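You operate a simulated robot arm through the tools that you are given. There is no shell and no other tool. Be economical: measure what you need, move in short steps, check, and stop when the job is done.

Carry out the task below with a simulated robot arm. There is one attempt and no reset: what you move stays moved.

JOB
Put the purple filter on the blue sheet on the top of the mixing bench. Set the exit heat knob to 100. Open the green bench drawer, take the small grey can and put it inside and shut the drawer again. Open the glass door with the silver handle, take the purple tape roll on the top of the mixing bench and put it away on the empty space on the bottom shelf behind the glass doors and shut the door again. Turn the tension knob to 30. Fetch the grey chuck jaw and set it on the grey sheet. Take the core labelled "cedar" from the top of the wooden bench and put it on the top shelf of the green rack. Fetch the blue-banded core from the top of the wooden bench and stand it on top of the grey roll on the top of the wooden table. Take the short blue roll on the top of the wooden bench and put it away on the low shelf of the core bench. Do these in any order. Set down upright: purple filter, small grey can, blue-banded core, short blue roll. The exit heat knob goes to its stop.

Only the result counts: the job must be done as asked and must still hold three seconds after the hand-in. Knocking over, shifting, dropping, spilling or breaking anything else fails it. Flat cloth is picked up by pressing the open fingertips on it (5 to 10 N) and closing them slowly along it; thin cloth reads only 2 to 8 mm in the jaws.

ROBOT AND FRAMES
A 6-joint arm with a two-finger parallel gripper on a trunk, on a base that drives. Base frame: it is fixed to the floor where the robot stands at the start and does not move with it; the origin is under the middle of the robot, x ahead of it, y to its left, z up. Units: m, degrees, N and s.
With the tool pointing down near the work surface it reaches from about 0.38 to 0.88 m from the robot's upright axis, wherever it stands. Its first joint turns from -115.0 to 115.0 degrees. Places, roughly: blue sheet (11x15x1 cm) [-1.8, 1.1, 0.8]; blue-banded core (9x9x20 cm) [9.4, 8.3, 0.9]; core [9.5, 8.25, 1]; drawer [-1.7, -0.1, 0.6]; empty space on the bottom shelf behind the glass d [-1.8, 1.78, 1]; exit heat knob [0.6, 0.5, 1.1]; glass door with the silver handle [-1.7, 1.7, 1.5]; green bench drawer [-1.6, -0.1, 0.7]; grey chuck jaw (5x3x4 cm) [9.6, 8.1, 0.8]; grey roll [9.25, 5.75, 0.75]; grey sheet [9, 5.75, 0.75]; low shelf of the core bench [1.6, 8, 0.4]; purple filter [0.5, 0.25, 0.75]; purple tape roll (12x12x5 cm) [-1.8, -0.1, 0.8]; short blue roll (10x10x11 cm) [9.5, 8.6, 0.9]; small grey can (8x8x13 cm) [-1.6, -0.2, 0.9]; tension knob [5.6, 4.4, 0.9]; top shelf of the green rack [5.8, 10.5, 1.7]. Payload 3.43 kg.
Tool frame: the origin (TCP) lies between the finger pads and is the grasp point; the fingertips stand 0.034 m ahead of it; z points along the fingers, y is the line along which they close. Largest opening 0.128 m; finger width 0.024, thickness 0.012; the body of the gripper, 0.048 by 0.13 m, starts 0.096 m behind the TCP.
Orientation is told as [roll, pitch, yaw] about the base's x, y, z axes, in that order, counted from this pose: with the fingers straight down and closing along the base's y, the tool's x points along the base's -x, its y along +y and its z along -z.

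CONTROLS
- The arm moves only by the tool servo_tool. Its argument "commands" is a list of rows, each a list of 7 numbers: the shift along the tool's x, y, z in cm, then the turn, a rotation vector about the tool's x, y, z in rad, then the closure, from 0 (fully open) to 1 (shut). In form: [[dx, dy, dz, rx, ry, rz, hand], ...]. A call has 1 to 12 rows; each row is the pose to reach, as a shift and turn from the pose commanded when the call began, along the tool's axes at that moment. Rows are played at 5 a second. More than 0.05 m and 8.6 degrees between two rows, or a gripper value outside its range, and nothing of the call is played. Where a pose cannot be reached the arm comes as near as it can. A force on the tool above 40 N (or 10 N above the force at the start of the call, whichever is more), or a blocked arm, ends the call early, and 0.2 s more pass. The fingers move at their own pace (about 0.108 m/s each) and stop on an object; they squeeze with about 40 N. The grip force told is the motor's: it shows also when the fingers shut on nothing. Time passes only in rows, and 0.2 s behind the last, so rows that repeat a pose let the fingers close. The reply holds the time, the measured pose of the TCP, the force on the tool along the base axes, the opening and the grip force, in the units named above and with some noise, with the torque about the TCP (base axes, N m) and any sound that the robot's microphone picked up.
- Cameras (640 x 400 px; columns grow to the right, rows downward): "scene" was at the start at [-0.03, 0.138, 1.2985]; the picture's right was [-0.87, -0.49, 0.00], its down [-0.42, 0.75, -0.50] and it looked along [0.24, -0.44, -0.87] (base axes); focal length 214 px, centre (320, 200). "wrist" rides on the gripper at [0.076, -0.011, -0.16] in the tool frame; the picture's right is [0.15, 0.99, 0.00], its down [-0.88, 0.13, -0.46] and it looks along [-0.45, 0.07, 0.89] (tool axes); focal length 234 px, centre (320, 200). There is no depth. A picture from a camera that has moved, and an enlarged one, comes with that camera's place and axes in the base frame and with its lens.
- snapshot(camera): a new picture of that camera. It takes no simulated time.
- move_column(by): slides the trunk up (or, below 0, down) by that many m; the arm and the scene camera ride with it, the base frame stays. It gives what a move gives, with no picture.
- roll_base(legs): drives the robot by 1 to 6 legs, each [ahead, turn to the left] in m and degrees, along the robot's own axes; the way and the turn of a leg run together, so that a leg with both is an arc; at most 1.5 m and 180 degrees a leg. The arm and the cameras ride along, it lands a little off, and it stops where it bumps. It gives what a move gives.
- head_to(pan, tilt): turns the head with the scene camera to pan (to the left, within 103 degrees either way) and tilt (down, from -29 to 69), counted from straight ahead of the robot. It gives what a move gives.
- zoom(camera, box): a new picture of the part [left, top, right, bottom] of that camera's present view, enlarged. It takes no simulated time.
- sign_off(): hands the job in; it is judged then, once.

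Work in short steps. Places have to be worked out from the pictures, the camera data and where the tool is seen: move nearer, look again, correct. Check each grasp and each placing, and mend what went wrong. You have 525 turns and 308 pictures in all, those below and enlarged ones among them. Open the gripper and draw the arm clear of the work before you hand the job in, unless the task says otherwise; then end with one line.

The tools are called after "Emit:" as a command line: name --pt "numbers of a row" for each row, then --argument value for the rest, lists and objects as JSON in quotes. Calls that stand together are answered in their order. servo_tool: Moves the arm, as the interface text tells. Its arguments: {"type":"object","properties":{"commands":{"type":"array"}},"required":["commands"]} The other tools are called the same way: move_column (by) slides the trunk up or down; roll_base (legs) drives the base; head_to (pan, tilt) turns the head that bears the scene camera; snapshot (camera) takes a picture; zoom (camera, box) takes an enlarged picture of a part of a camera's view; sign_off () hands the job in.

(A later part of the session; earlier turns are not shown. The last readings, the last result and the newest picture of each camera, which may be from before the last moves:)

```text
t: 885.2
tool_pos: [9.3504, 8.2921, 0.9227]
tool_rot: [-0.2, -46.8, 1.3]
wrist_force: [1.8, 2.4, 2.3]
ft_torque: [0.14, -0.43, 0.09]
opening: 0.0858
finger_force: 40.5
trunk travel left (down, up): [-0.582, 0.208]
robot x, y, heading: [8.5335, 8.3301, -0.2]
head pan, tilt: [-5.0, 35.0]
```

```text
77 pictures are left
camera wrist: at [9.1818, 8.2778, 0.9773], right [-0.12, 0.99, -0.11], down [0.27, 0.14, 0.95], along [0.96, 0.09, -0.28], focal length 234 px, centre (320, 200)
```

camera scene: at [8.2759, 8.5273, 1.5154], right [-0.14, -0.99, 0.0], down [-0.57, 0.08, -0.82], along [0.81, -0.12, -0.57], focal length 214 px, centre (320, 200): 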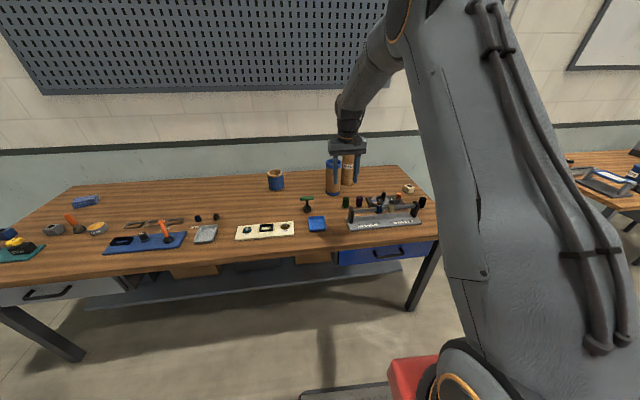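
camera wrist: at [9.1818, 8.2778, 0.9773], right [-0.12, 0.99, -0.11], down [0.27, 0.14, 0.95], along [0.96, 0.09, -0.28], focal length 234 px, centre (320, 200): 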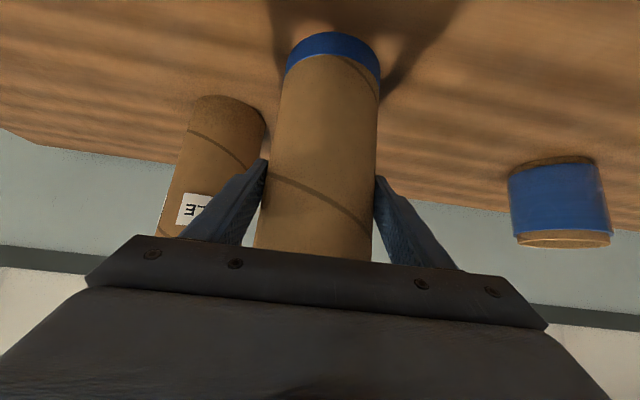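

Gripped. Lift via trunk 0.2 m, back off and return to the table.

Emit:
move_column --by 0.2

Emit:
roll_base --legs '[[-0.4, 0], [0, -90], [1.3, 0], [1.2, 0], [0, 90]]'

Emit:
head_to --pan 0 --tilt 35

Emit:
snapshot --camera "scene"

```text
t: 887.4
tool_pos: [9.3489, 8.2896, 1.124]
tool_rot: [-0.2, -46.8, 1.3]
wrist_force: [-0.2, 0.2, -2.9]
ft_torque: [-0.01, 0.04, 0.01]
opening: 0.0856
finger_force: 40.2
trunk travel left (down, up): [-0.782, 0.008]
robot x, y, heading: [8.5379, 8.3331, -0.2]
head pan, tilt: [-5.0, 35.0]
```

```text
t: 909.3
tool_pos: [8.8206, 5.74, 1.1237]
tool_rot: [-0.2, -46.8, -2.9]
wrist_force: [-1.0, 0.1, -2.5]
ft_torque: [-0.01, 0.01, -0.02]
opening: 0.0855
finger_force: 39.7
trunk travel left (down, up): [-0.782, 0.008]
robot x, y, heading: [8.0105, 5.8375, -4.3]
head pan, tilt: [-5.0, 35.0]
```

```text
t: 910.0
tool_pos: [8.8199, 5.7377, 1.1236]
tool_rot: [-0.1, -46.7, -2.9]
wrist_force: [0.1, 0.5, -2.1]
ft_torque: [0.01, 0.02, -0.01]
opening: 0.0857
finger_force: 40.1
trunk travel left (down, up): [-0.782, 0.008]
robot x, y, heading: [8.0151, 5.8407, -4.3]
head pan, tilt: [0.0, 35.0]
```

```text
76 pictures are left
camera scene: at [8.0035, 6.0357, 1.5154], right [-0.08, -1.0, 0.0], down [-0.57, 0.04, -0.82], along [0.82, -0.06, -0.57], focal length 214 px, centre (320, 200)
```

scene: 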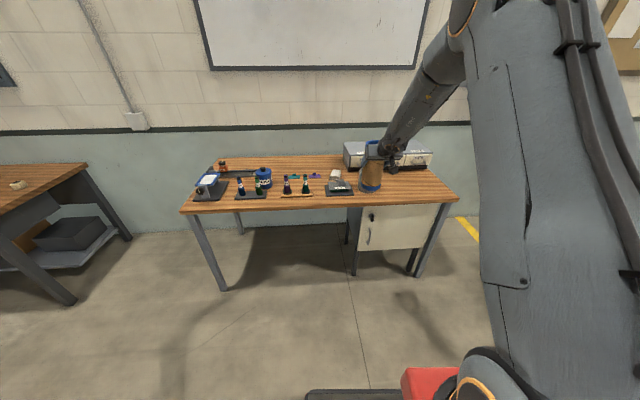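

Move so that the core comes above the roll at (9.12, 5.66).

Emit:
roll_base --legs '[[0, -20.6], [0.32, 0], [0, 25]]'

Emit:
snapshot --camera "wrist"

Emit:
zoom --camera "scene" --box '[300, 120, 460, 260]'

```text
t: 914.5
tool_pos: [9.1144, 5.6641, 1.1246]
tool_rot: [-0.2, -46.7, 1.3]
wrist_force: [-0.5, -0.3, -2.0]
ft_torque: [0.0, 0.04, 0.0]
opening: 0.0859
finger_force: 39.5
trunk travel left (down, up): [-0.782, 0.008]
robot x, y, heading: [8.3038, 5.7034, -0.1]
head pan, tilt: [0.0, 35.0]
```

```text
75 pictures are left
camera wrist: at [8.9465, 5.6507, 1.1791], right [-0.12, 0.99, -0.11], down [0.27, 0.14, 0.95], along [0.96, 0.09, -0.28], focal length 234 px, centre (320, 200)
```

wrist: 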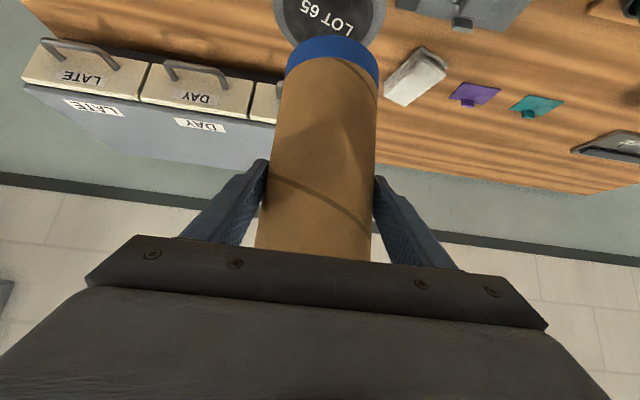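

```text
2.86 times, centred on (380, 190) of scene
camera zoom: at [8.2784, 5.8997, 1.5154], right [0.0, -1.0, 0.0], down [-0.57, 0.0, -0.82], along [0.82, 0.0, -0.57], focal length 613 px, centre (149, 229)
```

zoom: 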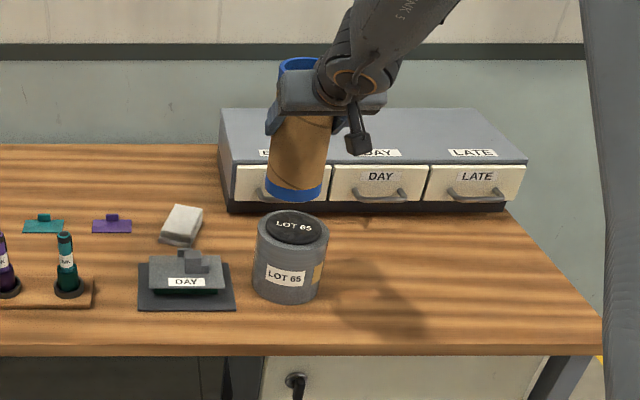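

Aligned within a centimetre; shift 0.6 cm and lower.

Emit:
servo_tool --pt "-0.2 -0.6 0.2 0 0 0 1"

Emit:
move_column --by -0.065

Emit:
zoom --camera "scene" --box '[320, 130, 420, 220]'

```text
t: 914.9
tool_pos: [9.118, 5.6582, 1.1249]
tool_rot: [-0.2, -46.8, 1.3]
wrist_force: [0.2, 0.9, -2.7]
ft_torque: [-0.04, 0.02, -0.01]
opening: 0.0857
finger_force: 39.9
trunk travel left (down, up): [-0.782, 0.008]
robot x, y, heading: [8.3033, 5.7067, -0.0]
head pan, tilt: [0.0, 35.0]
```

```text
t: 915.9
tool_pos: [9.1173, 5.6583, 1.0606]
tool_rot: [-0.2, -46.9, 1.4]
wrist_force: [-0.6, -0.5, -2.1]
ft_torque: [-0.02, 0.02, -0.01]
opening: 0.0858
finger_force: 39.7
trunk travel left (down, up): [-0.717, 0.073]
robot x, y, heading: [8.3004, 5.7023, -0.3]
head pan, tilt: [0.0, 35.0]
```

```text
4.44 times, centred on (370, 175) of scene
camera zoom: at [8.2965, 5.8997, 1.4504], right [0.0, -1.0, 0.0], down [-0.57, 0.0, -0.82], along [0.82, 0.0, -0.57], focal length 953 px, centre (98, 311)
```

zoom: 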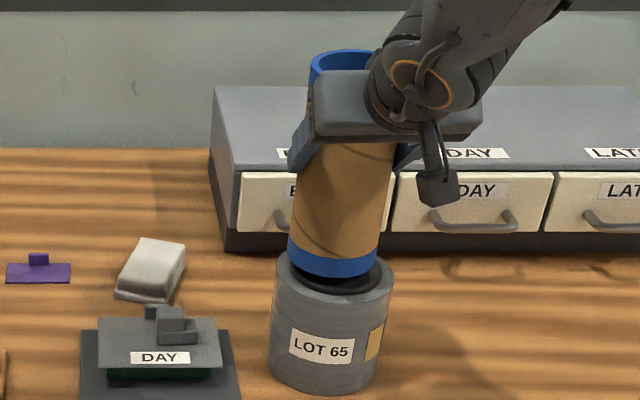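

Well centred above the roll. Lower in small steps to contact.

Emit:
move_column --by -0.008

Emit:
move_column --by -0.006

Emit:
move_column --by -0.004

```text
t: 916.5
tool_pos: [9.1181, 5.6577, 1.0512]
tool_rot: [-0.2, -46.9, 1.3]
wrist_force: [-0.7, 0.6, -2.0]
ft_torque: [-0.01, 0.06, -0.04]
opening: 0.0854
finger_force: 39.5
trunk travel left (down, up): [-0.709, 0.081]
robot x, y, heading: [8.3037, 5.7038, 0.1]
head pan, tilt: [0.0, 35.0]
```

```text
t: 917.1
tool_pos: [9.1189, 5.6582, 1.0484]
tool_rot: [-0.1, -47.1, 1.3]
wrist_force: [2.4, -1.6, 16.9]
ft_torque: [0.33, -0.07, -0.02]
opening: 0.0858
finger_force: 40.2
trunk travel left (down, up): [-0.703, 0.087]
robot x, y, heading: [8.3036, 5.7042, -0.2]
head pan, tilt: [0.0, 35.0]
```

```text
t: 917.6
tool_pos: [9.1206, 5.6573, 1.0468]
tool_rot: [-0.1, -47.5, 1.3]
wrist_force: [2.2, -0.5, 6.3]
ft_torque: [0.25, -0.3, -0.12]
opening: 0.0858
finger_force: 39.7
trunk travel left (down, up): [-0.699, 0.091]
robot x, y, heading: [8.3016, 5.703, -0.1]
head pan, tilt: [0.0, 35.0]
stopped: the force on the tool passed its limit at 41 N (the readings are from after the stop); the commanded pose is now the measured one
```

Contact on top of the roll. Open and retreat along the fingers.

Emit:
servo_tool --pt "-0.1 0 -0.1 0 0 0 0.85" --pt "-0.1 0 -0.1 0 0 0 0.6" --pt "-0.1 0 -0.1 0 0 0 0.3" --pt "-0.1 0 -0.1 0 0 0 0" --pt "-0.1 0 -0.1 0 0 0 0" --pt "-0.1 0 -3 0 0 0 0" --pt "-0.1 0 -7 0 0 0 0" --pt "-0.1 0 -11 0 0 0 0" --pt "-0.1 0 -15 0 0 0 0" --pt "-0.1 0 -19 0 0 0 0"

Emit:
snapshot --camera "scene"

```text
t: 919.8
tool_pos: [8.9822, 5.6556, 1.1745]
tool_rot: [0.0, -47.3, 1.3]
wrist_force: [1.0, -0.3, 0.0]
ft_torque: [0.0, -0.02, -0.01]
opening: 0.1279
finger_force: 0.0
trunk travel left (down, up): [-0.699, 0.091]
robot x, y, heading: [8.3046, 5.7031, -0.1]
head pan, tilt: [0.0, 35.0]
```

```text
72 pictures are left
camera scene: at [8.3021, 5.8997, 1.4324], right [0.0, -1.0, 0.0], down [-0.57, 0.0, -0.82], along [0.82, 0.0, -0.57], focal length 214 px, centre (320, 200)
```

scene: 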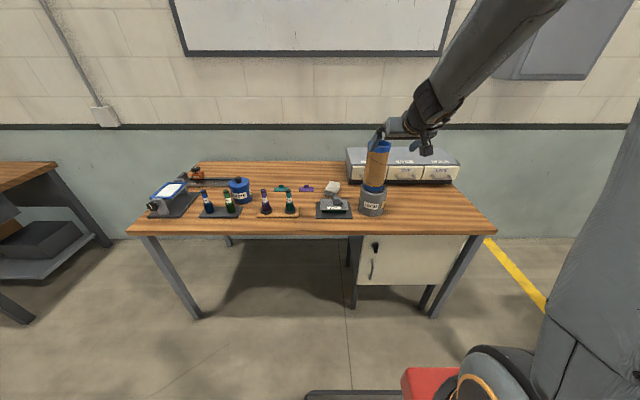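

Blue-banded core stands on the roll. Last item: the short blue roll. Drive back to the bench at y≈8.6.

Emit:
roll_base --legs '[[-0.2, 0], [0, 90], [1.45, 0], [1.45, 0], [0, -90]]'

Emit:
snapshot --camera "wrist"

```text
t: 942.5
tool_pos: [8.8606, 8.4869, 1.1765]
tool_rot: [-0.2, -47.2, -1.6]
wrist_force: [0.1, 0.2, -0.4]
ft_torque: [0.0, 0.02, 0.01]
opening: 0.1281
finger_force: 0.3
trunk travel left (down, up): [-0.699, 0.091]
robot x, y, heading: [8.19, 8.5651, -3.1]
head pan, tilt: [0.0, 35.0]
```

```text
71 pictures are left
camera wrist: at [8.6914, 8.4804, 1.2299], right [-0.07, 0.99, -0.11], down [0.27, 0.12, 0.96], along [0.96, 0.04, -0.27], focal length 234 px, centre (320, 200)
```

wrist: 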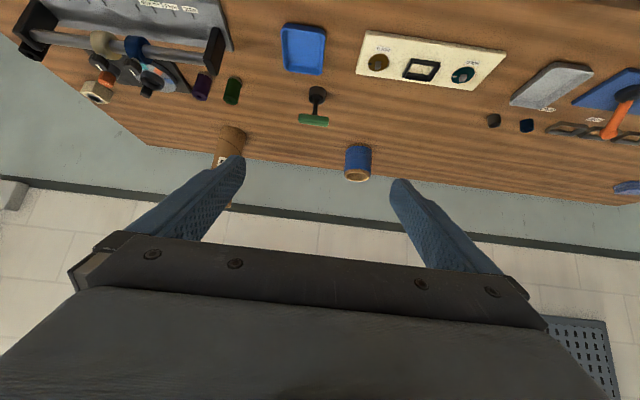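

Drive closer to (8.56, 8.60), and lower the trunk by 0.12.

Emit:
roll_base --legs '[[0, 8.5], [0.37, 0], [0, -5.4]]'

Emit:
move_column --by -0.12

Emit:
snapshot --camera "wrist"

```text
t: 946.0
tool_pos: [9.2363, 8.5563, 1.1763]
tool_rot: [-0.2, -47.4, 1.3]
wrist_force: [-0.1, -0.1, -0.5]
ft_torque: [0.0, 0.01, 0.0]
opening: 0.1281
finger_force: 0.1
trunk travel left (down, up): [-0.699, 0.091]
robot x, y, heading: [8.5597, 8.6038, 0.3]
head pan, tilt: [0.0, 35.0]
```

```text
t: 947.5
tool_pos: [9.236, 8.5553, 1.0562]
tool_rot: [-0.1, -47.3, 1.4]
wrist_force: [-0.5, 0.2, -1.7]
ft_torque: [-0.01, 0.01, -0.02]
opening: 0.1279
finger_force: 0.1
trunk travel left (down, up): [-0.579, 0.211]
robot x, y, heading: [8.5583, 8.602, -0.1]
head pan, tilt: [0.0, 35.0]
```

```text
70 pictures are left
camera wrist: at [9.067, 8.5417, 1.11], right [-0.12, 0.99, -0.11], down [0.26, 0.14, 0.96], along [0.96, 0.09, -0.27], focal length 234 px, centre (320, 200)
```

wrist: 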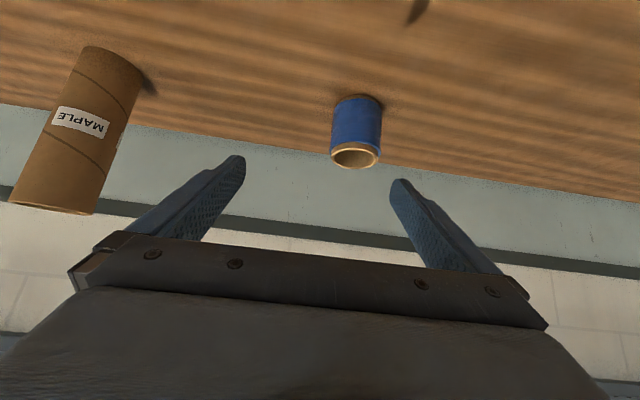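

Roll centre ≈(9.43, 8.617). Shift sideways, flatten the hand to ~60° and lower the trunk to the pre-grasp height.

Emit:
servo_tool --pt "-0.9 2 0.9 0 -0.07 0 0" --pt "-1.7 4 1.8 0 -0.15 0 0" --pt "-2.6 6.1 2.8 0 -0.22 0 0"

Emit:
move_column --by -0.09

Emit:
snapshot --camera "wrist"

```text
t: 948.3
tool_pos: [9.2704, 8.5829, 1.0527]
tool_rot: [0.4, -59.8, 1.7]
wrist_force: [-1.1, 0.8, 0.3]
ft_torque: [-0.02, 0.02, -0.01]
opening: 0.1278
finger_force: 0.0
out of reach, approached as far as the arm can: row 1, 2, 3
trunk travel left (down, up): [-0.579, 0.211]
robot x, y, heading: [8.5598, 8.6035, 0.1]
head pan, tilt: [0.0, 35.0]
```

```text
t: 949.5
tool_pos: [9.2944, 8.5838, 0.9624]
tool_rot: [0.6, -59.8, 1.4]
wrist_force: [-0.1, 0.7, -0.5]
ft_torque: [-0.01, 0.02, -0.01]
opening: 0.1283
finger_force: 0.1
trunk travel left (down, up): [-0.489, 0.301]
robot x, y, heading: [8.56, 8.6009, -0.0]
head pan, tilt: [0.0, 35.0]
```

```text
69 pictures are left
camera wrist: at [9.1191, 8.5659, 0.9787], right [-0.11, 0.99, -0.12], down [0.05, 0.13, 0.99], along [0.99, 0.1, -0.06], focal length 234 px, centre (320, 200)
```

wrist: 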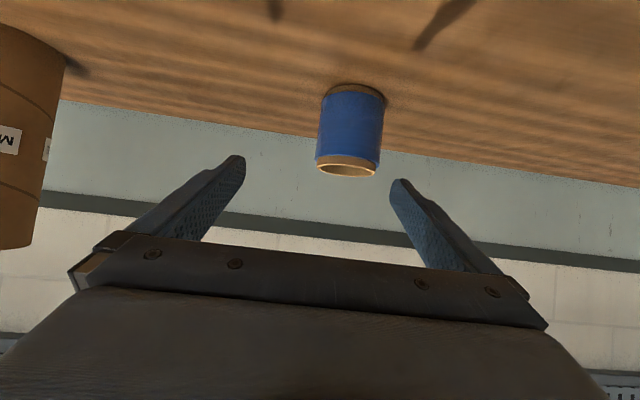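

Shift 3.2 cm sideways and start advancing.

Emit:
servo_tool --pt "0.1 1.6 0 0 0 0 0" --pt "0.2 3.2 1 0 0 0 0" --pt "0.3 3.2 5 0 0 0 0" --pt "0.4 3.2 9 0 0 0 0"

Emit:
snapshot --camera "wrist"

```text
t: 950.5
tool_pos: [9.3657, 8.587, 0.9104]
tool_rot: [1.5, -59.6, 1.7]
wrist_force: [-0.7, -0.3, 0.0]
ft_torque: [-0.01, 0.02, -0.04]
opening: 0.1279
finger_force: 0.2
out of reach, approached as far as the arm can: row 1, 2, 3, 4
trunk travel left (down, up): [-0.489, 0.301]
robot x, y, heading: [8.5595, 8.6035, -0.1]
head pan, tilt: [0.0, 35.0]
```

```text
68 pictures are left
camera wrist: at [9.1903, 8.5666, 0.9277], right [-0.12, 0.99, -0.11], down [0.05, 0.12, 0.99], along [0.99, 0.12, -0.06], focal length 234 px, centre (320, 200)
```

wrist: 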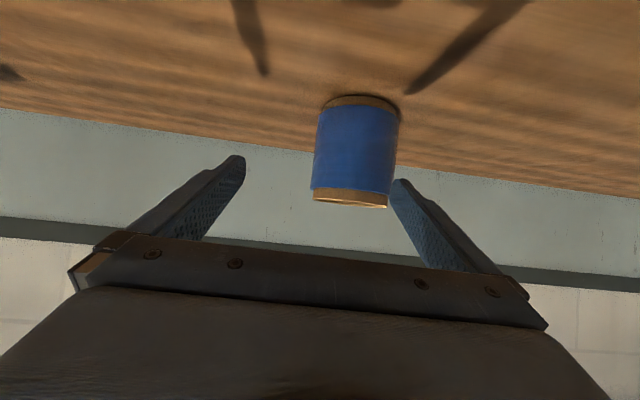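

The arm won't shift sideways here; turn the base 2.4° left instead.

Emit:
roll_base --legs '[[0, 2.4]]'

Emit:
snapshot --camera "wrist"

```text
t: 951.3
tool_pos: [9.366, 8.6203, 0.9106]
tool_rot: [1.5, -59.6, 3.9]
wrist_force: [-0.4, -0.5, 0.4]
ft_torque: [0.0, 0.01, -0.04]
opening: 0.1277
finger_force: 0.1
trunk travel left (down, up): [-0.489, 0.301]
robot x, y, heading: [8.5626, 8.6046, 2.5]
head pan, tilt: [0.0, 35.0]
```

```text
67 pictures are left
camera wrist: at [9.1915, 8.5937, 0.9276], right [-0.16, 0.98, -0.11], down [0.04, 0.12, 0.99], along [0.99, 0.16, -0.06], focal length 234 px, centre (320, 200)
```

wrist: 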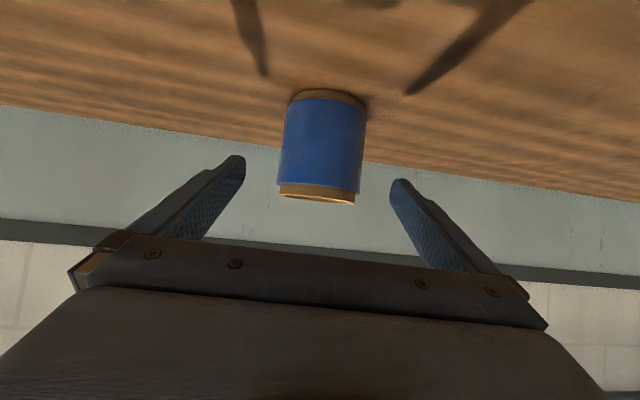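

Centred now. Advance 9.5 cm and grip.

Emit:
servo_tool --pt "-0.5 0 3 0 0 0 0" --pt "-1 0.1 6 0 0 0 0" --pt "-1.5 0.1 9.5 0 0 0 0" --pt "-1.5 0.1 9.5 0 0 0 0.3" --pt "-1.5 0.1 9.5 0 0 0 0.7" --pt "-1.5 0.1 9.5 0 0 0 1" --pt "-1.5 0.1 9.5 0 0 0 1"

Emit:
snapshot --camera "wrist"

```text
t: 952.9
tool_pos: [9.4561, 8.6302, 0.8748]
tool_rot: [1.6, -59.5, 3.9]
wrist_force: [1.1, 0.2, 0.3]
ft_torque: [-0.13, -0.07, 0.06]
opening: 0.0924
finger_force: 39.9
trunk travel left (down, up): [-0.489, 0.301]
robot x, y, heading: [8.5587, 8.6025, 2.5]
head pan, tilt: [0.0, 35.0]
```

```text
66 pictures are left
camera wrist: at [9.2806, 8.6042, 0.8908], right [-0.17, 0.98, -0.11], down [0.04, 0.12, 0.99], along [0.99, 0.16, -0.06], focal length 234 px, centre (320, 200)
```

wrist: 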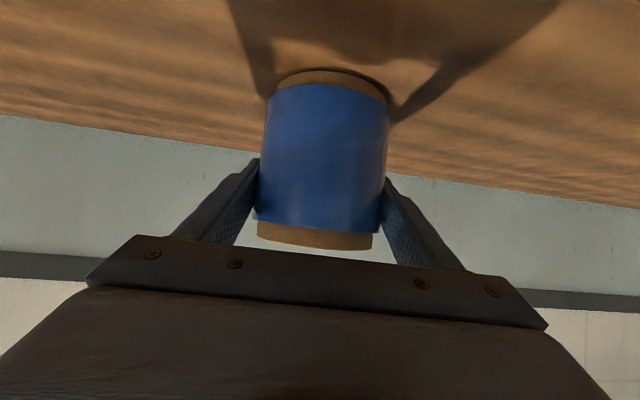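

Gripped (9.2 cm). Lift, back away and head for the core bench by the known route.

Emit:
move_column --by 0.29

Emit:
roll_base --legs '[[-0.45, 0], [0, -139.5], [1.3, 0], [1.3, 0], [0, -43]]'

```text
t: 955.9
tool_pos: [9.4553, 8.6306, 1.1656]
tool_rot: [1.6, -59.5, 3.9]
wrist_force: [1.1, 0.1, -2.9]
ft_torque: [-0.02, 0.03, 0.01]
opening: 0.0883
finger_force: 40.1
trunk travel left (down, up): [-0.779, 0.011]
robot x, y, heading: [8.5568, 8.606, 2.3]
head pan, tilt: [0.0, 35.0]
```

```text
t: 978.5
tool_pos: [5.3501, 6.7625, 1.1658]
tool_rot: [1.6, -59.5, -176.9]
wrist_force: [-0.2, 0.2, -2.8]
ft_torque: [0.02, 0.01, 0.01]
opening: 0.0884
finger_force: 39.8
trunk travel left (down, up): [-0.779, 0.011]
robot x, y, heading: [6.2463, 6.774, -178.4]
head pan, tilt: [0.0, 35.0]
```

Check the grasp, since the opening shrank a little.

Emit:
snapshot --camera "wrist"

Emit:
head_to --pan 0 --tilt 20

Emit:
snapshot --camera "scene"

```text
65 pictures are left
camera wrist: at [5.5248, 6.7879, 1.1823], right [0.15, -0.98, -0.11], down [-0.05, -0.12, 0.99], along [-0.99, -0.14, -0.06], focal length 234 px, centre (320, 200)
```

wrist: 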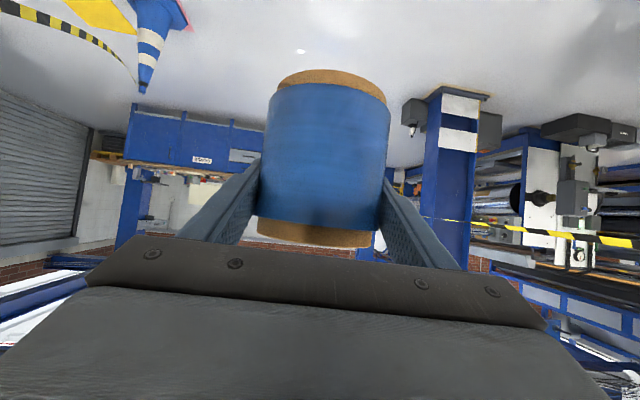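

```text
t: 979.3
tool_pos: [5.3504, 6.7618, 1.1658]
tool_rot: [1.7, -59.5, -176.9]
wrist_force: [0.0, 0.4, -1.7]
ft_torque: [-0.01, -0.03, -0.04]
opening: 0.0885
finger_force: 39.8
trunk travel left (down, up): [-0.779, 0.011]
robot x, y, heading: [6.2451, 6.7754, -178.4]
head pan, tilt: [0.0, 20.0]
```

```text
64 pictures are left
camera scene: at [6.269, 6.5824, 1.5362], right [-0.03, 1.0, 0.0], down [0.34, 0.01, -0.94], along [-0.94, -0.03, -0.34], focal length 214 px, centre (320, 200)
```

scene: 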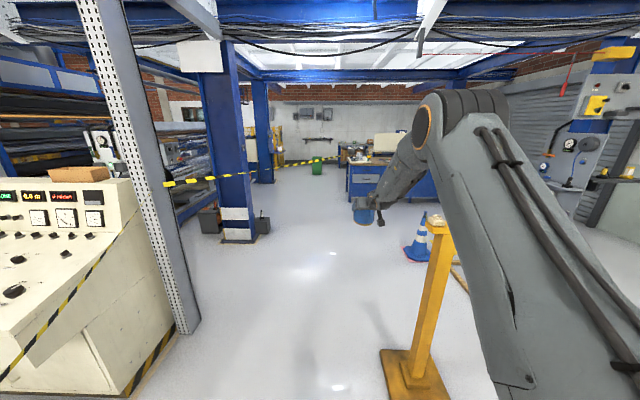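

Roll secure and upright. Raise the hand 15 cm for clearance, then drive west, parallel to the tape and around its end.

Emit:
servo_tool --pt "-4.2 0 -2.5 0 0 0 1" --pt "-8.5 0 -5 0 0 0 1" --pt "-12.9 0 -7.6 0 0 0 1"

Emit:
roll_base --legs '[[0, 7.5], [0.9, 0], [0.84, 0], [0, -46.5], [0.9, 0], [0.87, 0]]'

Emit:
snapshot --camera "scene"

```text
refused: row 3 steps farther than a row can; nothing moved
```

```text
t: 999.2
tool_pos: [2.4501, 8.1464, 1.166]
tool_rot: [1.5, -59.4, 144.0]
wrist_force: [0.6, -0.7, -2.5]
ft_torque: [-0.01, -0.03, 0.0]
opening: 0.0885
finger_force: 40.0
trunk travel left (down, up): [-0.779, 0.011]
robot x, y, heading: [3.1574, 7.5921, 142.5]
head pan, tilt: [0.0, 20.0]
```

```text
63 pictures are left
camera scene: at [3.0481, 7.4277, 1.5362], right [0.61, 0.79, 0.0], down [0.27, -0.21, -0.94], along [-0.75, 0.57, -0.34], focal length 214 px, centre (320, 200)
```

scene: 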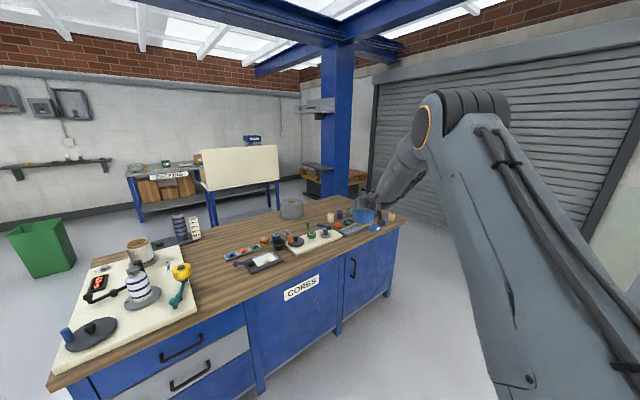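

Raise the hand in smaller steps, then turn left and go around the tape end.

Emit:
servo_tool --pt "-3 0 -1.8 0 0 0 1" --pt "-6 0 -3.5 0 0 0 1" --pt "-9 0 -5.3 0 0 0 1" --pt "-12 0 -7.1 0 0 0 1"

Emit:
roll_base --legs '[[0, 92.5], [0.78, 0], [0, -40]]'

Emit:
snapshot --camera "scene"

```text
t: 1000.2
tool_pos: [2.4519, 8.147, 1.3061]
tool_rot: [2.4, -59.6, 143.1]
wrist_force: [1.0, -0.1, -2.2]
ft_torque: [-0.02, -0.01, 0.01]
opening: 0.0883
finger_force: 40.2
trunk travel left (down, up): [-0.779, 0.011]
robot x, y, heading: [3.153, 7.5908, 142.3]
head pan, tilt: [0.0, 20.0]
```

```text
t: 1010.2
tool_pos: [1.8354, 6.7234, 1.3056]
tool_rot: [1.6, -59.4, -163.0]
wrist_force: [0.6, -0.6, -1.9]
ft_torque: [0.01, -0.04, 0.03]
opening: 0.0884
finger_force: 40.9
trunk travel left (down, up): [-0.779, 0.011]
robot x, y, heading: [2.7, 6.9483, -164.6]
head pan, tilt: [0.0, 20.0]
```

```text
62 pictures are left
camera scene: at [2.769, 6.7678, 1.5362], right [-0.27, 0.96, 0.0], down [0.33, 0.09, -0.94], along [-0.91, -0.25, -0.34], focal length 214 px, centre (320, 200)
```

scene: 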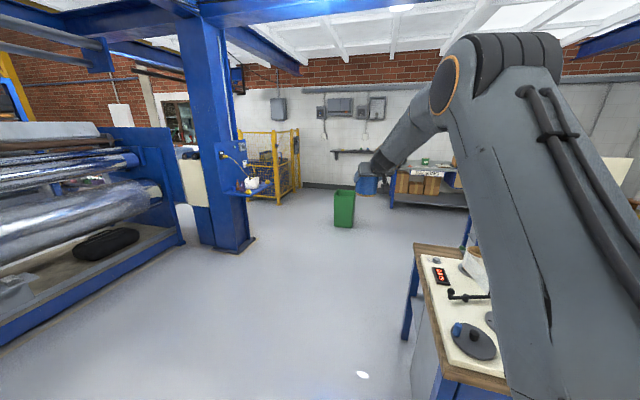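

Go around the bench's south end to its west side.

Emit:
roll_base --legs '[[0, 26], [0.6, 0], [0, -37.5], [1.0, 0], [0.42, 0], [0, -93]]'

Emit:
head_to --pan -35 --tilt 25

Emit:
snapshot --camera "scene"

```text
t: 1027.6
tool_pos: [0.824, 7.3198, 1.3049]
tool_rot: [1.6, -59.6, 93.4]
wrist_force: [-0.4, -1.0, -2.3]
ft_torque: [-0.03, -0.05, -0.02]
opening: 0.0884
finger_force: 39.9
trunk travel left (down, up): [-0.779, 0.011]
robot x, y, heading: [0.8391, 6.4245, 92.0]
head pan, tilt: [0.0, 20.0]
```

```text
t: 1028.6
tool_pos: [0.8232, 7.3196, 1.3057]
tool_rot: [1.6, -59.5, 93.3]
wrist_force: [0.1, -0.4, -2.4]
ft_torque: [0.0, -0.02, 0.0]
opening: 0.0885
finger_force: 40.3
trunk travel left (down, up): [-0.779, 0.011]
robot x, y, heading: [0.8404, 6.4282, 92.0]
head pan, tilt: [-35.0, 25.0]
```

```text
61 pictures are left
camera scene: at [0.6971, 6.3858, 1.5282], right [0.84, -0.55, 0.0], down [-0.23, -0.35, -0.91], along [0.49, 0.76, -0.42], focal length 214 px, centre (320, 200)
```

scene: 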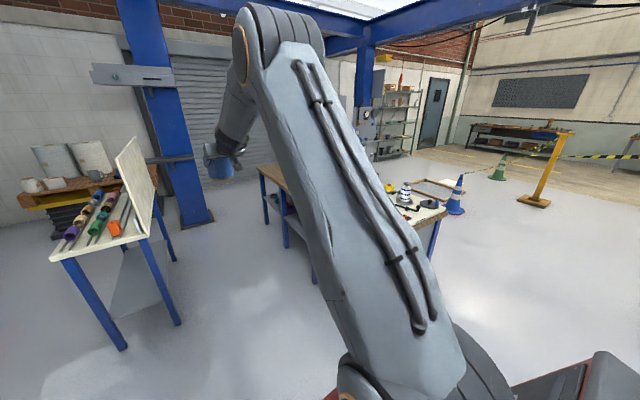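

The corridor west of the bench is ~1 m wide. Retract the arm to near tool-down before entering it.

Emit:
servo_tool --pt "3 0 -3.1 0 0.1 0 1" --pt "6 0 -6.2 0 0.2 0 1" --pt "9 0 -9.4 0 0.3 0 1" --pt "12 0 -12.5 0 0.4 0 1" --pt "15 0 -15.6 0 0.5 0 1" --pt "18 0 -18.7 0 0.6 0 1" --pt "21 0 -21.8 0 0.7 0 1" --pt "24 0 -25 0 0.8 0 1" --pt "27 0 -28 0 0.9 0 1" --pt "30 0 -31.2 0 1.0 0 1"

Emit:
roll_base --legs '[[0, -2], [1.4, 0], [0.15, 0], [0, -90]]'

Emit:
head_to --pan 0 --tilt 50

Emit:
snapshot --camera "scene"

```text
t: 1030.8
tool_pos: [0.8562, 6.8991, 1.2055]
tool_rot: [0.7, -2.1, 94.7]
wrist_force: [-0.6, -0.4, -2.9]
ft_torque: [-0.01, 0.02, 0.0]
opening: 0.0887
finger_force: 39.6
trunk travel left (down, up): [-0.779, 0.011]
robot x, y, heading: [0.8378, 6.4258, 92.1]
head pan, tilt: [-35.0, 25.0]
```

```text
t: 1042.8
tool_pos: [1.3192, 7.9429, 1.2056]
tool_rot: [0.8, -2.1, 4.2]
wrist_force: [0.5, 0.9, -2.2]
ft_torque: [0.02, -0.02, 0.02]
opening: 0.0883
finger_force: 40.1
trunk travel left (down, up): [-0.779, 0.011]
robot x, y, heading: [0.8486, 7.961, 1.4]
head pan, tilt: [-35.0, 25.0]
```

```text
t: 1043.9
tool_pos: [1.3182, 7.9431, 1.2059]
tool_rot: [0.8, -2.2, 4.3]
wrist_force: [-0.1, -0.5, -2.7]
ft_torque: [0.0, -0.03, -0.01]
opening: 0.0883
finger_force: 40.3
trunk travel left (down, up): [-0.779, 0.011]
robot x, y, heading: [0.8436, 7.9689, 1.4]
head pan, tilt: [0.0, 50.0]
```

```text
60 pictures are left
camera scene: at [0.8042, 8.1589, 1.4907], right [0.03, -1.0, 0.0], down [-0.77, -0.02, -0.64], along [0.64, 0.02, -0.77], focal length 214 px, centre (320, 200)
```

scene: 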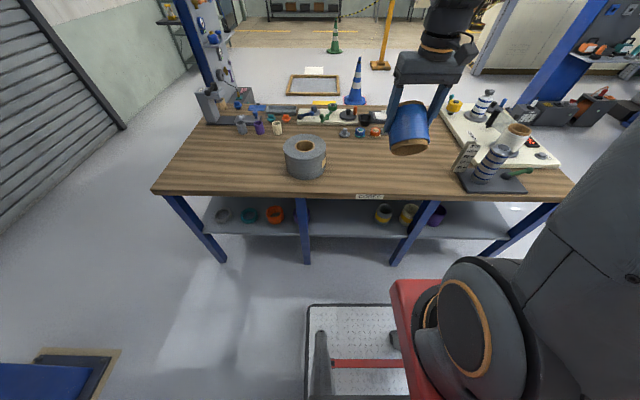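

The low shelf has a free bay around (1.60, 8.04). Retract a little, then lower the trunk 0.7 m in front of the bench edge.

Emit:
servo_tool --pt "2.5 0.8 0 0 0 0 1" --pt "5.5 1.5 0 0 0 0 1"

Emit:
move_column --by -0.35

Emit:
snapshot --camera "scene"

```text
t: 1044.5
tool_pos: [1.2625, 7.9558, 1.2038]
tool_rot: [0.8, -2.2, 4.2]
wrist_force: [1.0, 0.0, -3.0]
ft_torque: [0.01, 0.0, 0.01]
opening: 0.0886
finger_force: 40.0
trunk travel left (down, up): [-0.779, 0.011]
robot x, y, heading: [0.8439, 7.9622, 1.4]
head pan, tilt: [0.0, 50.0]
```

```text
t: 1047.9
tool_pos: [1.2628, 7.9568, 0.8526]
tool_rot: [0.9, -2.2, 4.3]
wrist_force: [-0.8, -0.3, -1.9]
ft_torque: [0.01, -0.01, 0.0]
opening: 0.0886
finger_force: 40.0
trunk travel left (down, up): [-0.429, 0.361]
robot x, y, heading: [0.8404, 7.9679, 1.6]
head pan, tilt: [0.0, 50.0]
```

```text
59 pictures are left
camera scene: at [0.9015, 8.1615, 1.1407], right [0.03, -1.0, 0.0], down [-0.77, -0.02, -0.64], along [0.64, 0.02, -0.77], focal length 214 px, centre (320, 200)
```

scene: 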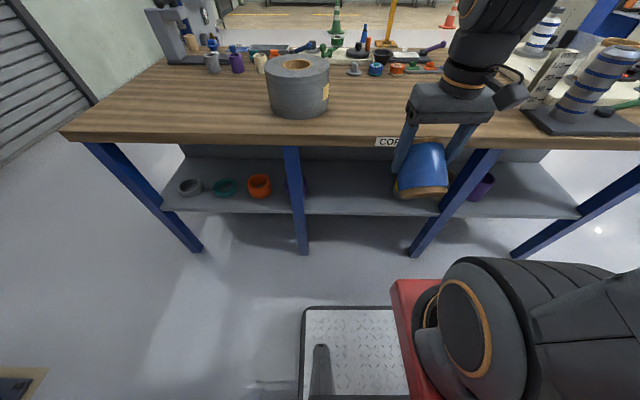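

Clear of the bench edge. Lower another 0.35 m.

Emit:
move_column --by -0.35

Emit:
snapshot --camera "scene"

```text
t: 1051.3
tool_pos: [1.3185, 7.9566, 0.5036]
tool_rot: [0.8, -2.2, 4.3]
wrist_force: [0.2, 0.1, -2.2]
ft_torque: [0.01, -0.02, -0.02]
opening: 0.0887
finger_force: 39.9
trunk travel left (down, up): [-0.079, 0.711]
robot x, y, heading: [0.8463, 7.9668, 1.6]
head pan, tilt: [0.0, 50.0]
```

```text
58 pictures are left
camera scene: at [0.9989, 8.164, 0.7907], right [0.03, -1.0, 0.0], down [-0.77, -0.02, -0.64], along [0.64, 0.02, -0.77], focal length 214 px, centre (320, 200)
```

scene: 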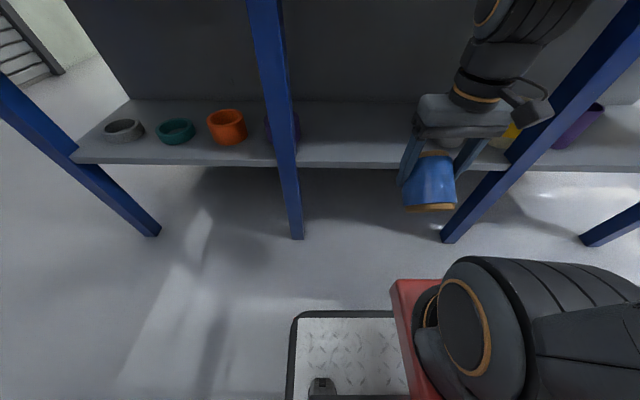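

Shelf: z≈0.404, front x≈1.447, depth to ≈1.78; free bay y 7.85–8.22. Tilt the hand forward so the roll becomes upright, still in front of the shelf.

Emit:
servo_tool --pt "0 0.7 0 0 -0.11 0 1" --pt "0 1.4 0 0 -0.22 0 1" --pt "0 2.1 0 0 -0.33 0 1" --pt "0 2.8 0 0 -0.44 0 1" --pt "0 3.5 0 0 -0.55 0 1" --pt "-0.5 4.2 0 0 -0.66 0 1" --pt "-1 5 0 0 -0.77 0 1" --pt "-1.5 5.8 0 0 -0.88 0 1" --pt "-2 6.5 0 0 -0.98 0 1"

Emit:
snapshot --camera "wrist"

Emit:
snapshot --camera "scene"

```text
t: 1053.3
tool_pos: [1.4834, 8.1108, 0.6099]
tool_rot: [1.0, -57.6, 3.3]
wrist_force: [0.5, -0.2, -1.7]
ft_torque: [0.04, 0.1, -0.01]
opening: 0.0884
finger_force: 39.9
out of reach, approached as far as the arm can: row 1, 2, 3, 4, 5, 6, 7, 8, 9
trunk travel left (down, up): [-0.079, 0.711]
robot x, y, heading: [0.8447, 7.966, 1.5]
head pan, tilt: [0.0, 50.0]
```

```text
57 pictures are left
camera wrist: at [1.3095, 8.0874, 0.633], right [-0.15, 0.98, -0.11], down [0.08, 0.13, 0.99], along [0.99, 0.14, -0.1], focal length 234 px, centre (320, 200)
```

wrist: 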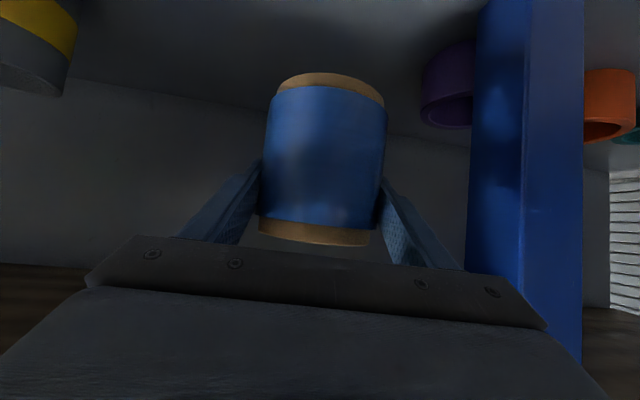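

```text
56 pictures are left
camera scene: at [0.9989, 8.164, 0.7906], right [0.03, -1.0, 0.0], down [-0.77, -0.02, -0.64], along [0.64, 0.02, -0.77], focal length 214 px, centre (320, 200)
```

scene: 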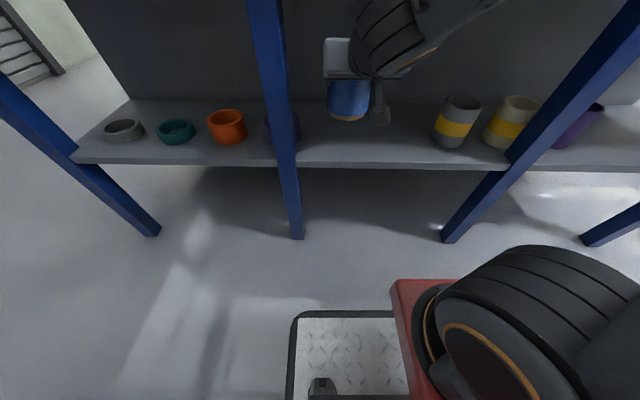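

The roll is upright inside the bay. Move it to (1.60, 8.06) and lower towards the shelf.

Emit:
servo_tool --pt "-2 -1.5 3.3 0 0 0 1" --pt "-4.2 -3 6.6 0 0 0 1" --pt "-6.3 -5 9.9 0 0 0 1" --pt "-3.5 -5.5 11.8 0 0 0 1" --pt "-1 -5.5 13.4 0 0 0 1"

Emit:
snapshot --camera "scene"

```text
t: 1054.5
tool_pos: [1.605, 8.0618, 0.5515]
tool_rot: [1.6, -58.3, 2.9]
wrist_force: [-0.5, 0.2, -2.0]
ft_torque: [0.01, 0.02, -0.01]
opening: 0.0885
finger_force: 39.6
trunk travel left (down, up): [-0.079, 0.711]
robot x, y, heading: [0.8426, 7.9631, 1.6]
head pan, tilt: [0.0, 50.0]
```

```text
55 pictures are left
camera scene: at [0.9991, 8.164, 0.7906], right [0.03, -1.0, 0.0], down [-0.77, -0.02, -0.64], along [0.64, 0.02, -0.77], focal length 214 px, centre (320, 200)
```

scene: 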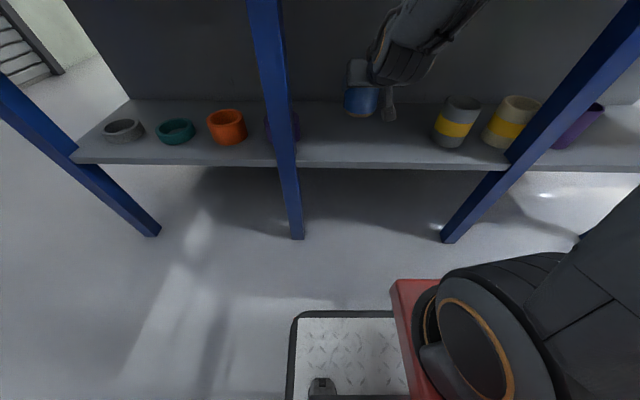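

Within reach. Lower 6 cm, then small steps.

Emit:
servo_tool --pt "2.5 0 1.6 0 0 0 1" --pt "5.1 0 3.2 0 0 0 1"

Emit:
servo_tool --pt "0.5 0 0.3 0 0 0 1" --pt "1 0 0.6 0 0 0 1"

Emit:
servo_tool --pt "0.4 0 0.25 0 0 0 1" --pt "0.8 0 0.5 0 0 0 1"

```text
t: 1055.1
tool_pos: [1.6035, 8.0716, 0.4941]
tool_rot: [1.4, -58.9, 2.8]
wrist_force: [5.9, -3.1, 23.8]
ft_torque: [-1.13, -0.39, 0.13]
opening: 0.0888
finger_force: 40.7
out of reach, approached as far as the arm can: row 2
trunk travel left (down, up): [-0.079, 0.711]
robot x, y, heading: [0.8434, 7.9643, 1.5]
head pan, tilt: [0.0, 50.0]
```

```text
t: 1055.7
tool_pos: [1.6008, 8.0726, 0.4768]
tool_rot: [1.5, -58.3, 2.6]
wrist_force: [1.6, -6.7, 24.1]
ft_torque: [-1.0, 0.02, 0.12]
opening: 0.0886
finger_force: 41.0
trunk travel left (down, up): [-0.079, 0.711]
robot x, y, heading: [0.8507, 7.9622, 1.6]
head pan, tilt: [0.0, 50.0]
```

```text
t: 1056.3
tool_pos: [1.5996, 8.0745, 0.4684]
tool_rot: [0.9, -58.3, 3.1]
wrist_force: [1.0, -2.8, 23.6]
ft_torque: [-0.41, 0.02, 0.3]
opening: 0.0883
finger_force: 39.9
trunk travel left (down, up): [-0.079, 0.711]
robot x, y, heading: [0.8426, 7.9638, 1.4]
head pan, tilt: [0.0, 50.0]
```

The roll touched the shelf earlier and slid in the grip; look.

Emit:
snapshot --camera "wrist"

Emit:
zoom --camera "scene" --box '[290, 40, 470, 180]'

```text
54 pictures are left
camera wrist: at [1.4249, 8.052, 0.4894], right [-0.14, 0.98, -0.12], down [0.07, 0.13, 0.99], along [0.99, 0.13, -0.08], focal length 234 px, centre (320, 200)
```

wrist: 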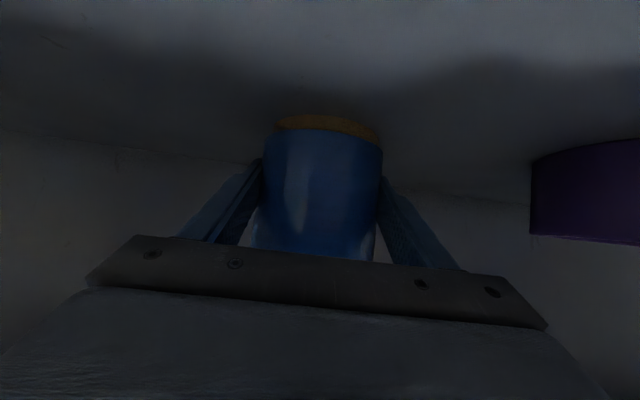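

```text
2.86 times, centred on (380, 110) of scene
camera zoom: at [0.9983, 8.1639, 0.7908], right [0.03, -1.0, 0.0], down [-0.77, -0.02, -0.64], along [0.64, 0.02, -0.77], focal length 613 px, centre (149, 457)
```

zoom: 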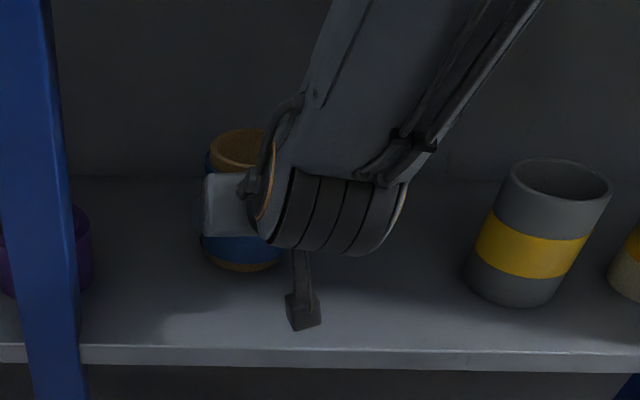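

On the shelf and upright. Open gently and withdraw.

Emit:
servo_tool --pt "-0.2 0 -0.1 0 0 0 0.9" --pt "-0.2 0 -0.1 0 0 0 0.6" --pt "-0.2 0 -0.1 0 0 0 0.3" --pt "-0.2 0 -0.1 0 0 0 0.1" --pt "-0.2 0 -0.1 0 0 0 0.1" --pt "-0.3 0 -3 0 0 0 0.1" --pt "-0.4 0 -6 0 0 0 0.1"

Emit:
snapshot --camera "wrist"

```text
t: 1057.9
tool_pos: [1.5539, 8.0683, 0.5036]
tool_rot: [1.4, -58.2, 2.9]
wrist_force: [0.0, 0.8, 0.1]
ft_torque: [0.02, -0.01, -0.02]
opening: 0.1151
finger_force: 0.0
trunk travel left (down, up): [-0.079, 0.711]
robot x, y, heading: [0.8468, 7.9619, 1.7]
head pan, tilt: [0.0, 50.0]
```

```text
52 pictures are left
camera wrist: at [1.3788, 8.0448, 0.5244], right [-0.15, 0.98, -0.11], down [0.07, 0.12, 0.99], along [0.99, 0.14, -0.08], focal length 234 px, centre (320, 200)
```

wrist: 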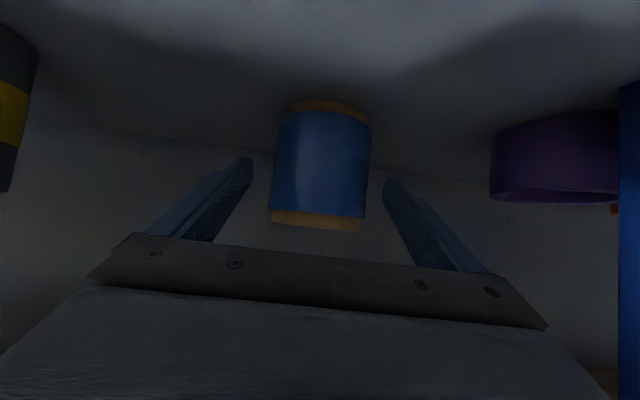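

Roll stands well. Withdraw step by step: first straight back along the fingers.

Emit:
servo_tool --pt "0.6 0 -3.5 0 0 0 0.5" --pt "1.2 -0.5 -7 0 0 0 1" --pt "1.8 -1 -10 0 0 0 1"

Emit:
snapshot --camera "scene"

```text
t: 1058.7
tool_pos: [1.5291, 8.0781, 0.5671]
tool_rot: [1.5, -58.3, 3.1]
wrist_force: [-0.5, -0.9, 1.0]
ft_torque: [0.03, 0.0, -0.03]
opening: 0.0
finger_force: 33.0
out of reach, approached as far as the arm can: row 1, 2, 3
trunk travel left (down, up): [-0.079, 0.711]
robot x, y, heading: [0.8456, 7.9636, 1.4]
head pan, tilt: [0.0, 50.0]
```

```text
51 pictures are left
camera scene: at [0.9989, 8.164, 0.7906], right [0.03, -1.0, 0.0], down [-0.77, -0.02, -0.64], along [0.64, 0.02, -0.77], focal length 214 px, centre (320, 200)
```

scene: 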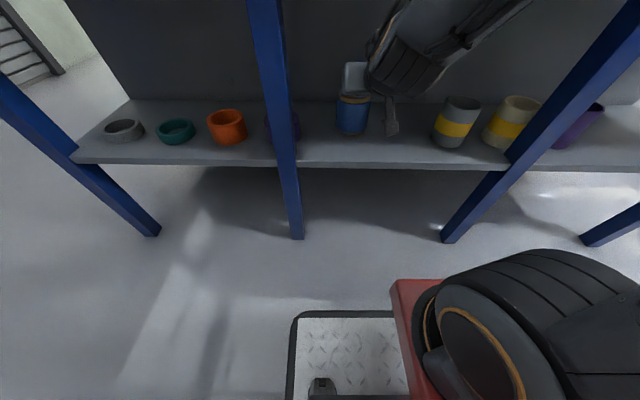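

Retract while turning the hand gradually back to vertical, along the reverse of the way in.

Emit:
servo_tool --pt "0.4 0.7 -3.8 0 0.096 0 1" --pt "0.8 1.5 -7.6 0 0.192 0 1" --pt "2.7 0 -8.8 0 0.288 0 1" --pt "4.6 -1.4 -10 0 0.384 0 1" --pt "6.5 -2.8 -11.2 0 0.48 0 1" --pt "8.5 -4.2 -12.4 0 0.576 0 1" --pt "10.3 -5.6 -13.4 0 0.672 0 1" --pt "12.1 -7.1 -14.5 0 0.768 0 1" --pt "14 -9 -14.8 0 0.864 0 1" --pt "16 -11 -15.1 0 0.96 0 1"

Emit:
snapshot --camera "scene"

```text
t: 1060.9
tool_pos: [1.3245, 7.9486, 0.5063]
tool_rot: [0.8, -3.2, 4.4]
wrist_force: [-0.4, -1.1, 0.3]
ft_torque: [0.02, 0.01, -0.01]
opening: 0.0
finger_force: 32.8
out of reach, approached as far as the arm can: row 2, 3, 4, 5, 6, 7, 8, 9
trunk travel left (down, up): [-0.079, 0.711]
robot x, y, heading: [0.8432, 7.9646, 1.5]
head pan, tilt: [0.0, 50.0]
```

```text
50 pictures are left
camera scene: at [0.9989, 8.164, 0.7906], right [0.03, -1.0, 0.0], down [-0.77, -0.02, -0.64], along [0.64, 0.02, -0.77], focal length 214 px, centre (320, 200)
```

scene: 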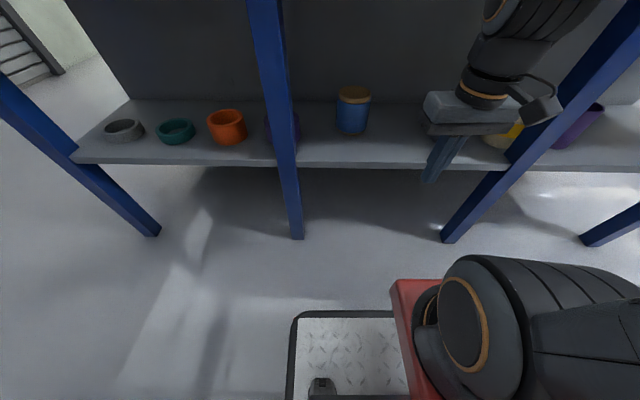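

Everything stands. Retract 5 cm more before raising past the bench edge.

Emit:
servo_tool --pt "2.5 0 -1 0 0 0 1" --pt "5 0 -2 0 0 0 1"

Emit:
move_column --by 0.12

```text
t: 1061.5
tool_pos: [1.3142, 7.9398, 0.4939]
tool_rot: [0.8, -3.2, 4.2]
wrist_force: [-0.1, 1.0, 0.1]
ft_torque: [0.0, -0.01, 0.04]
opening: 0.0003
finger_force: 33.0
out of reach, approached as far as the arm can: row 1, 2
trunk travel left (down, up): [-0.079, 0.711]
robot x, y, heading: [0.8471, 7.9661, 1.6]
head pan, tilt: [0.0, 50.0]
```

```text
t: 1063.0
tool_pos: [1.3169, 7.9391, 0.6158]
tool_rot: [0.8, -3.3, 4.2]
wrist_force: [0.4, 0.0, -0.7]
ft_torque: [-0.01, 0.02, 0.01]
opening: 0.0001
finger_force: 33.2
trunk travel left (down, up): [-0.199, 0.591]
robot x, y, heading: [0.8465, 7.9649, 1.7]
head pan, tilt: [0.0, 50.0]
```

Now that the trunk is higher, retract again and check.

Emit:
servo_tool --pt "2.5 0 0 0 0 0 1" --pt "5.5 0 0 0 0 0 1"

Emit:
snapshot --camera "scene"

```text
t: 1063.6
tool_pos: [1.281, 7.9319, 0.6139]
tool_rot: [0.7, -3.3, 4.2]
wrist_force: [0.7, -0.2, 0.8]
ft_torque: [0.0, -0.02, -0.01]
opening: 0.0
finger_force: 33.2
out of reach, approached as far as the arm can: row 2
trunk travel left (down, up): [-0.199, 0.591]
robot x, y, heading: [0.8438, 7.9626, 1.3]
head pan, tilt: [0.0, 50.0]
```

```text
49 pictures are left
camera scene: at [0.9656, 8.1631, 0.9106], right [0.03, -1.0, 0.0], down [-0.77, -0.02, -0.64], along [0.64, 0.02, -0.77], focal length 214 px, centre (320, 200)
```

scene: 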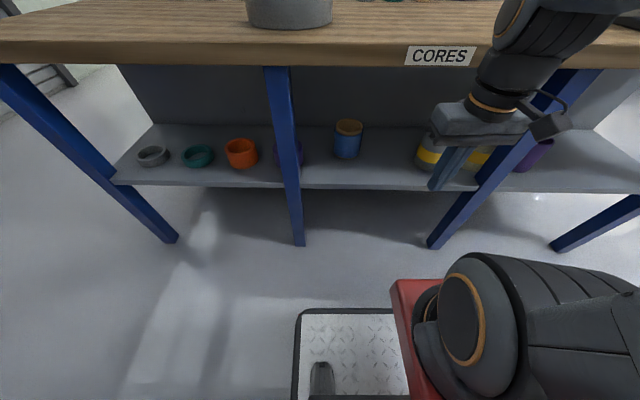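

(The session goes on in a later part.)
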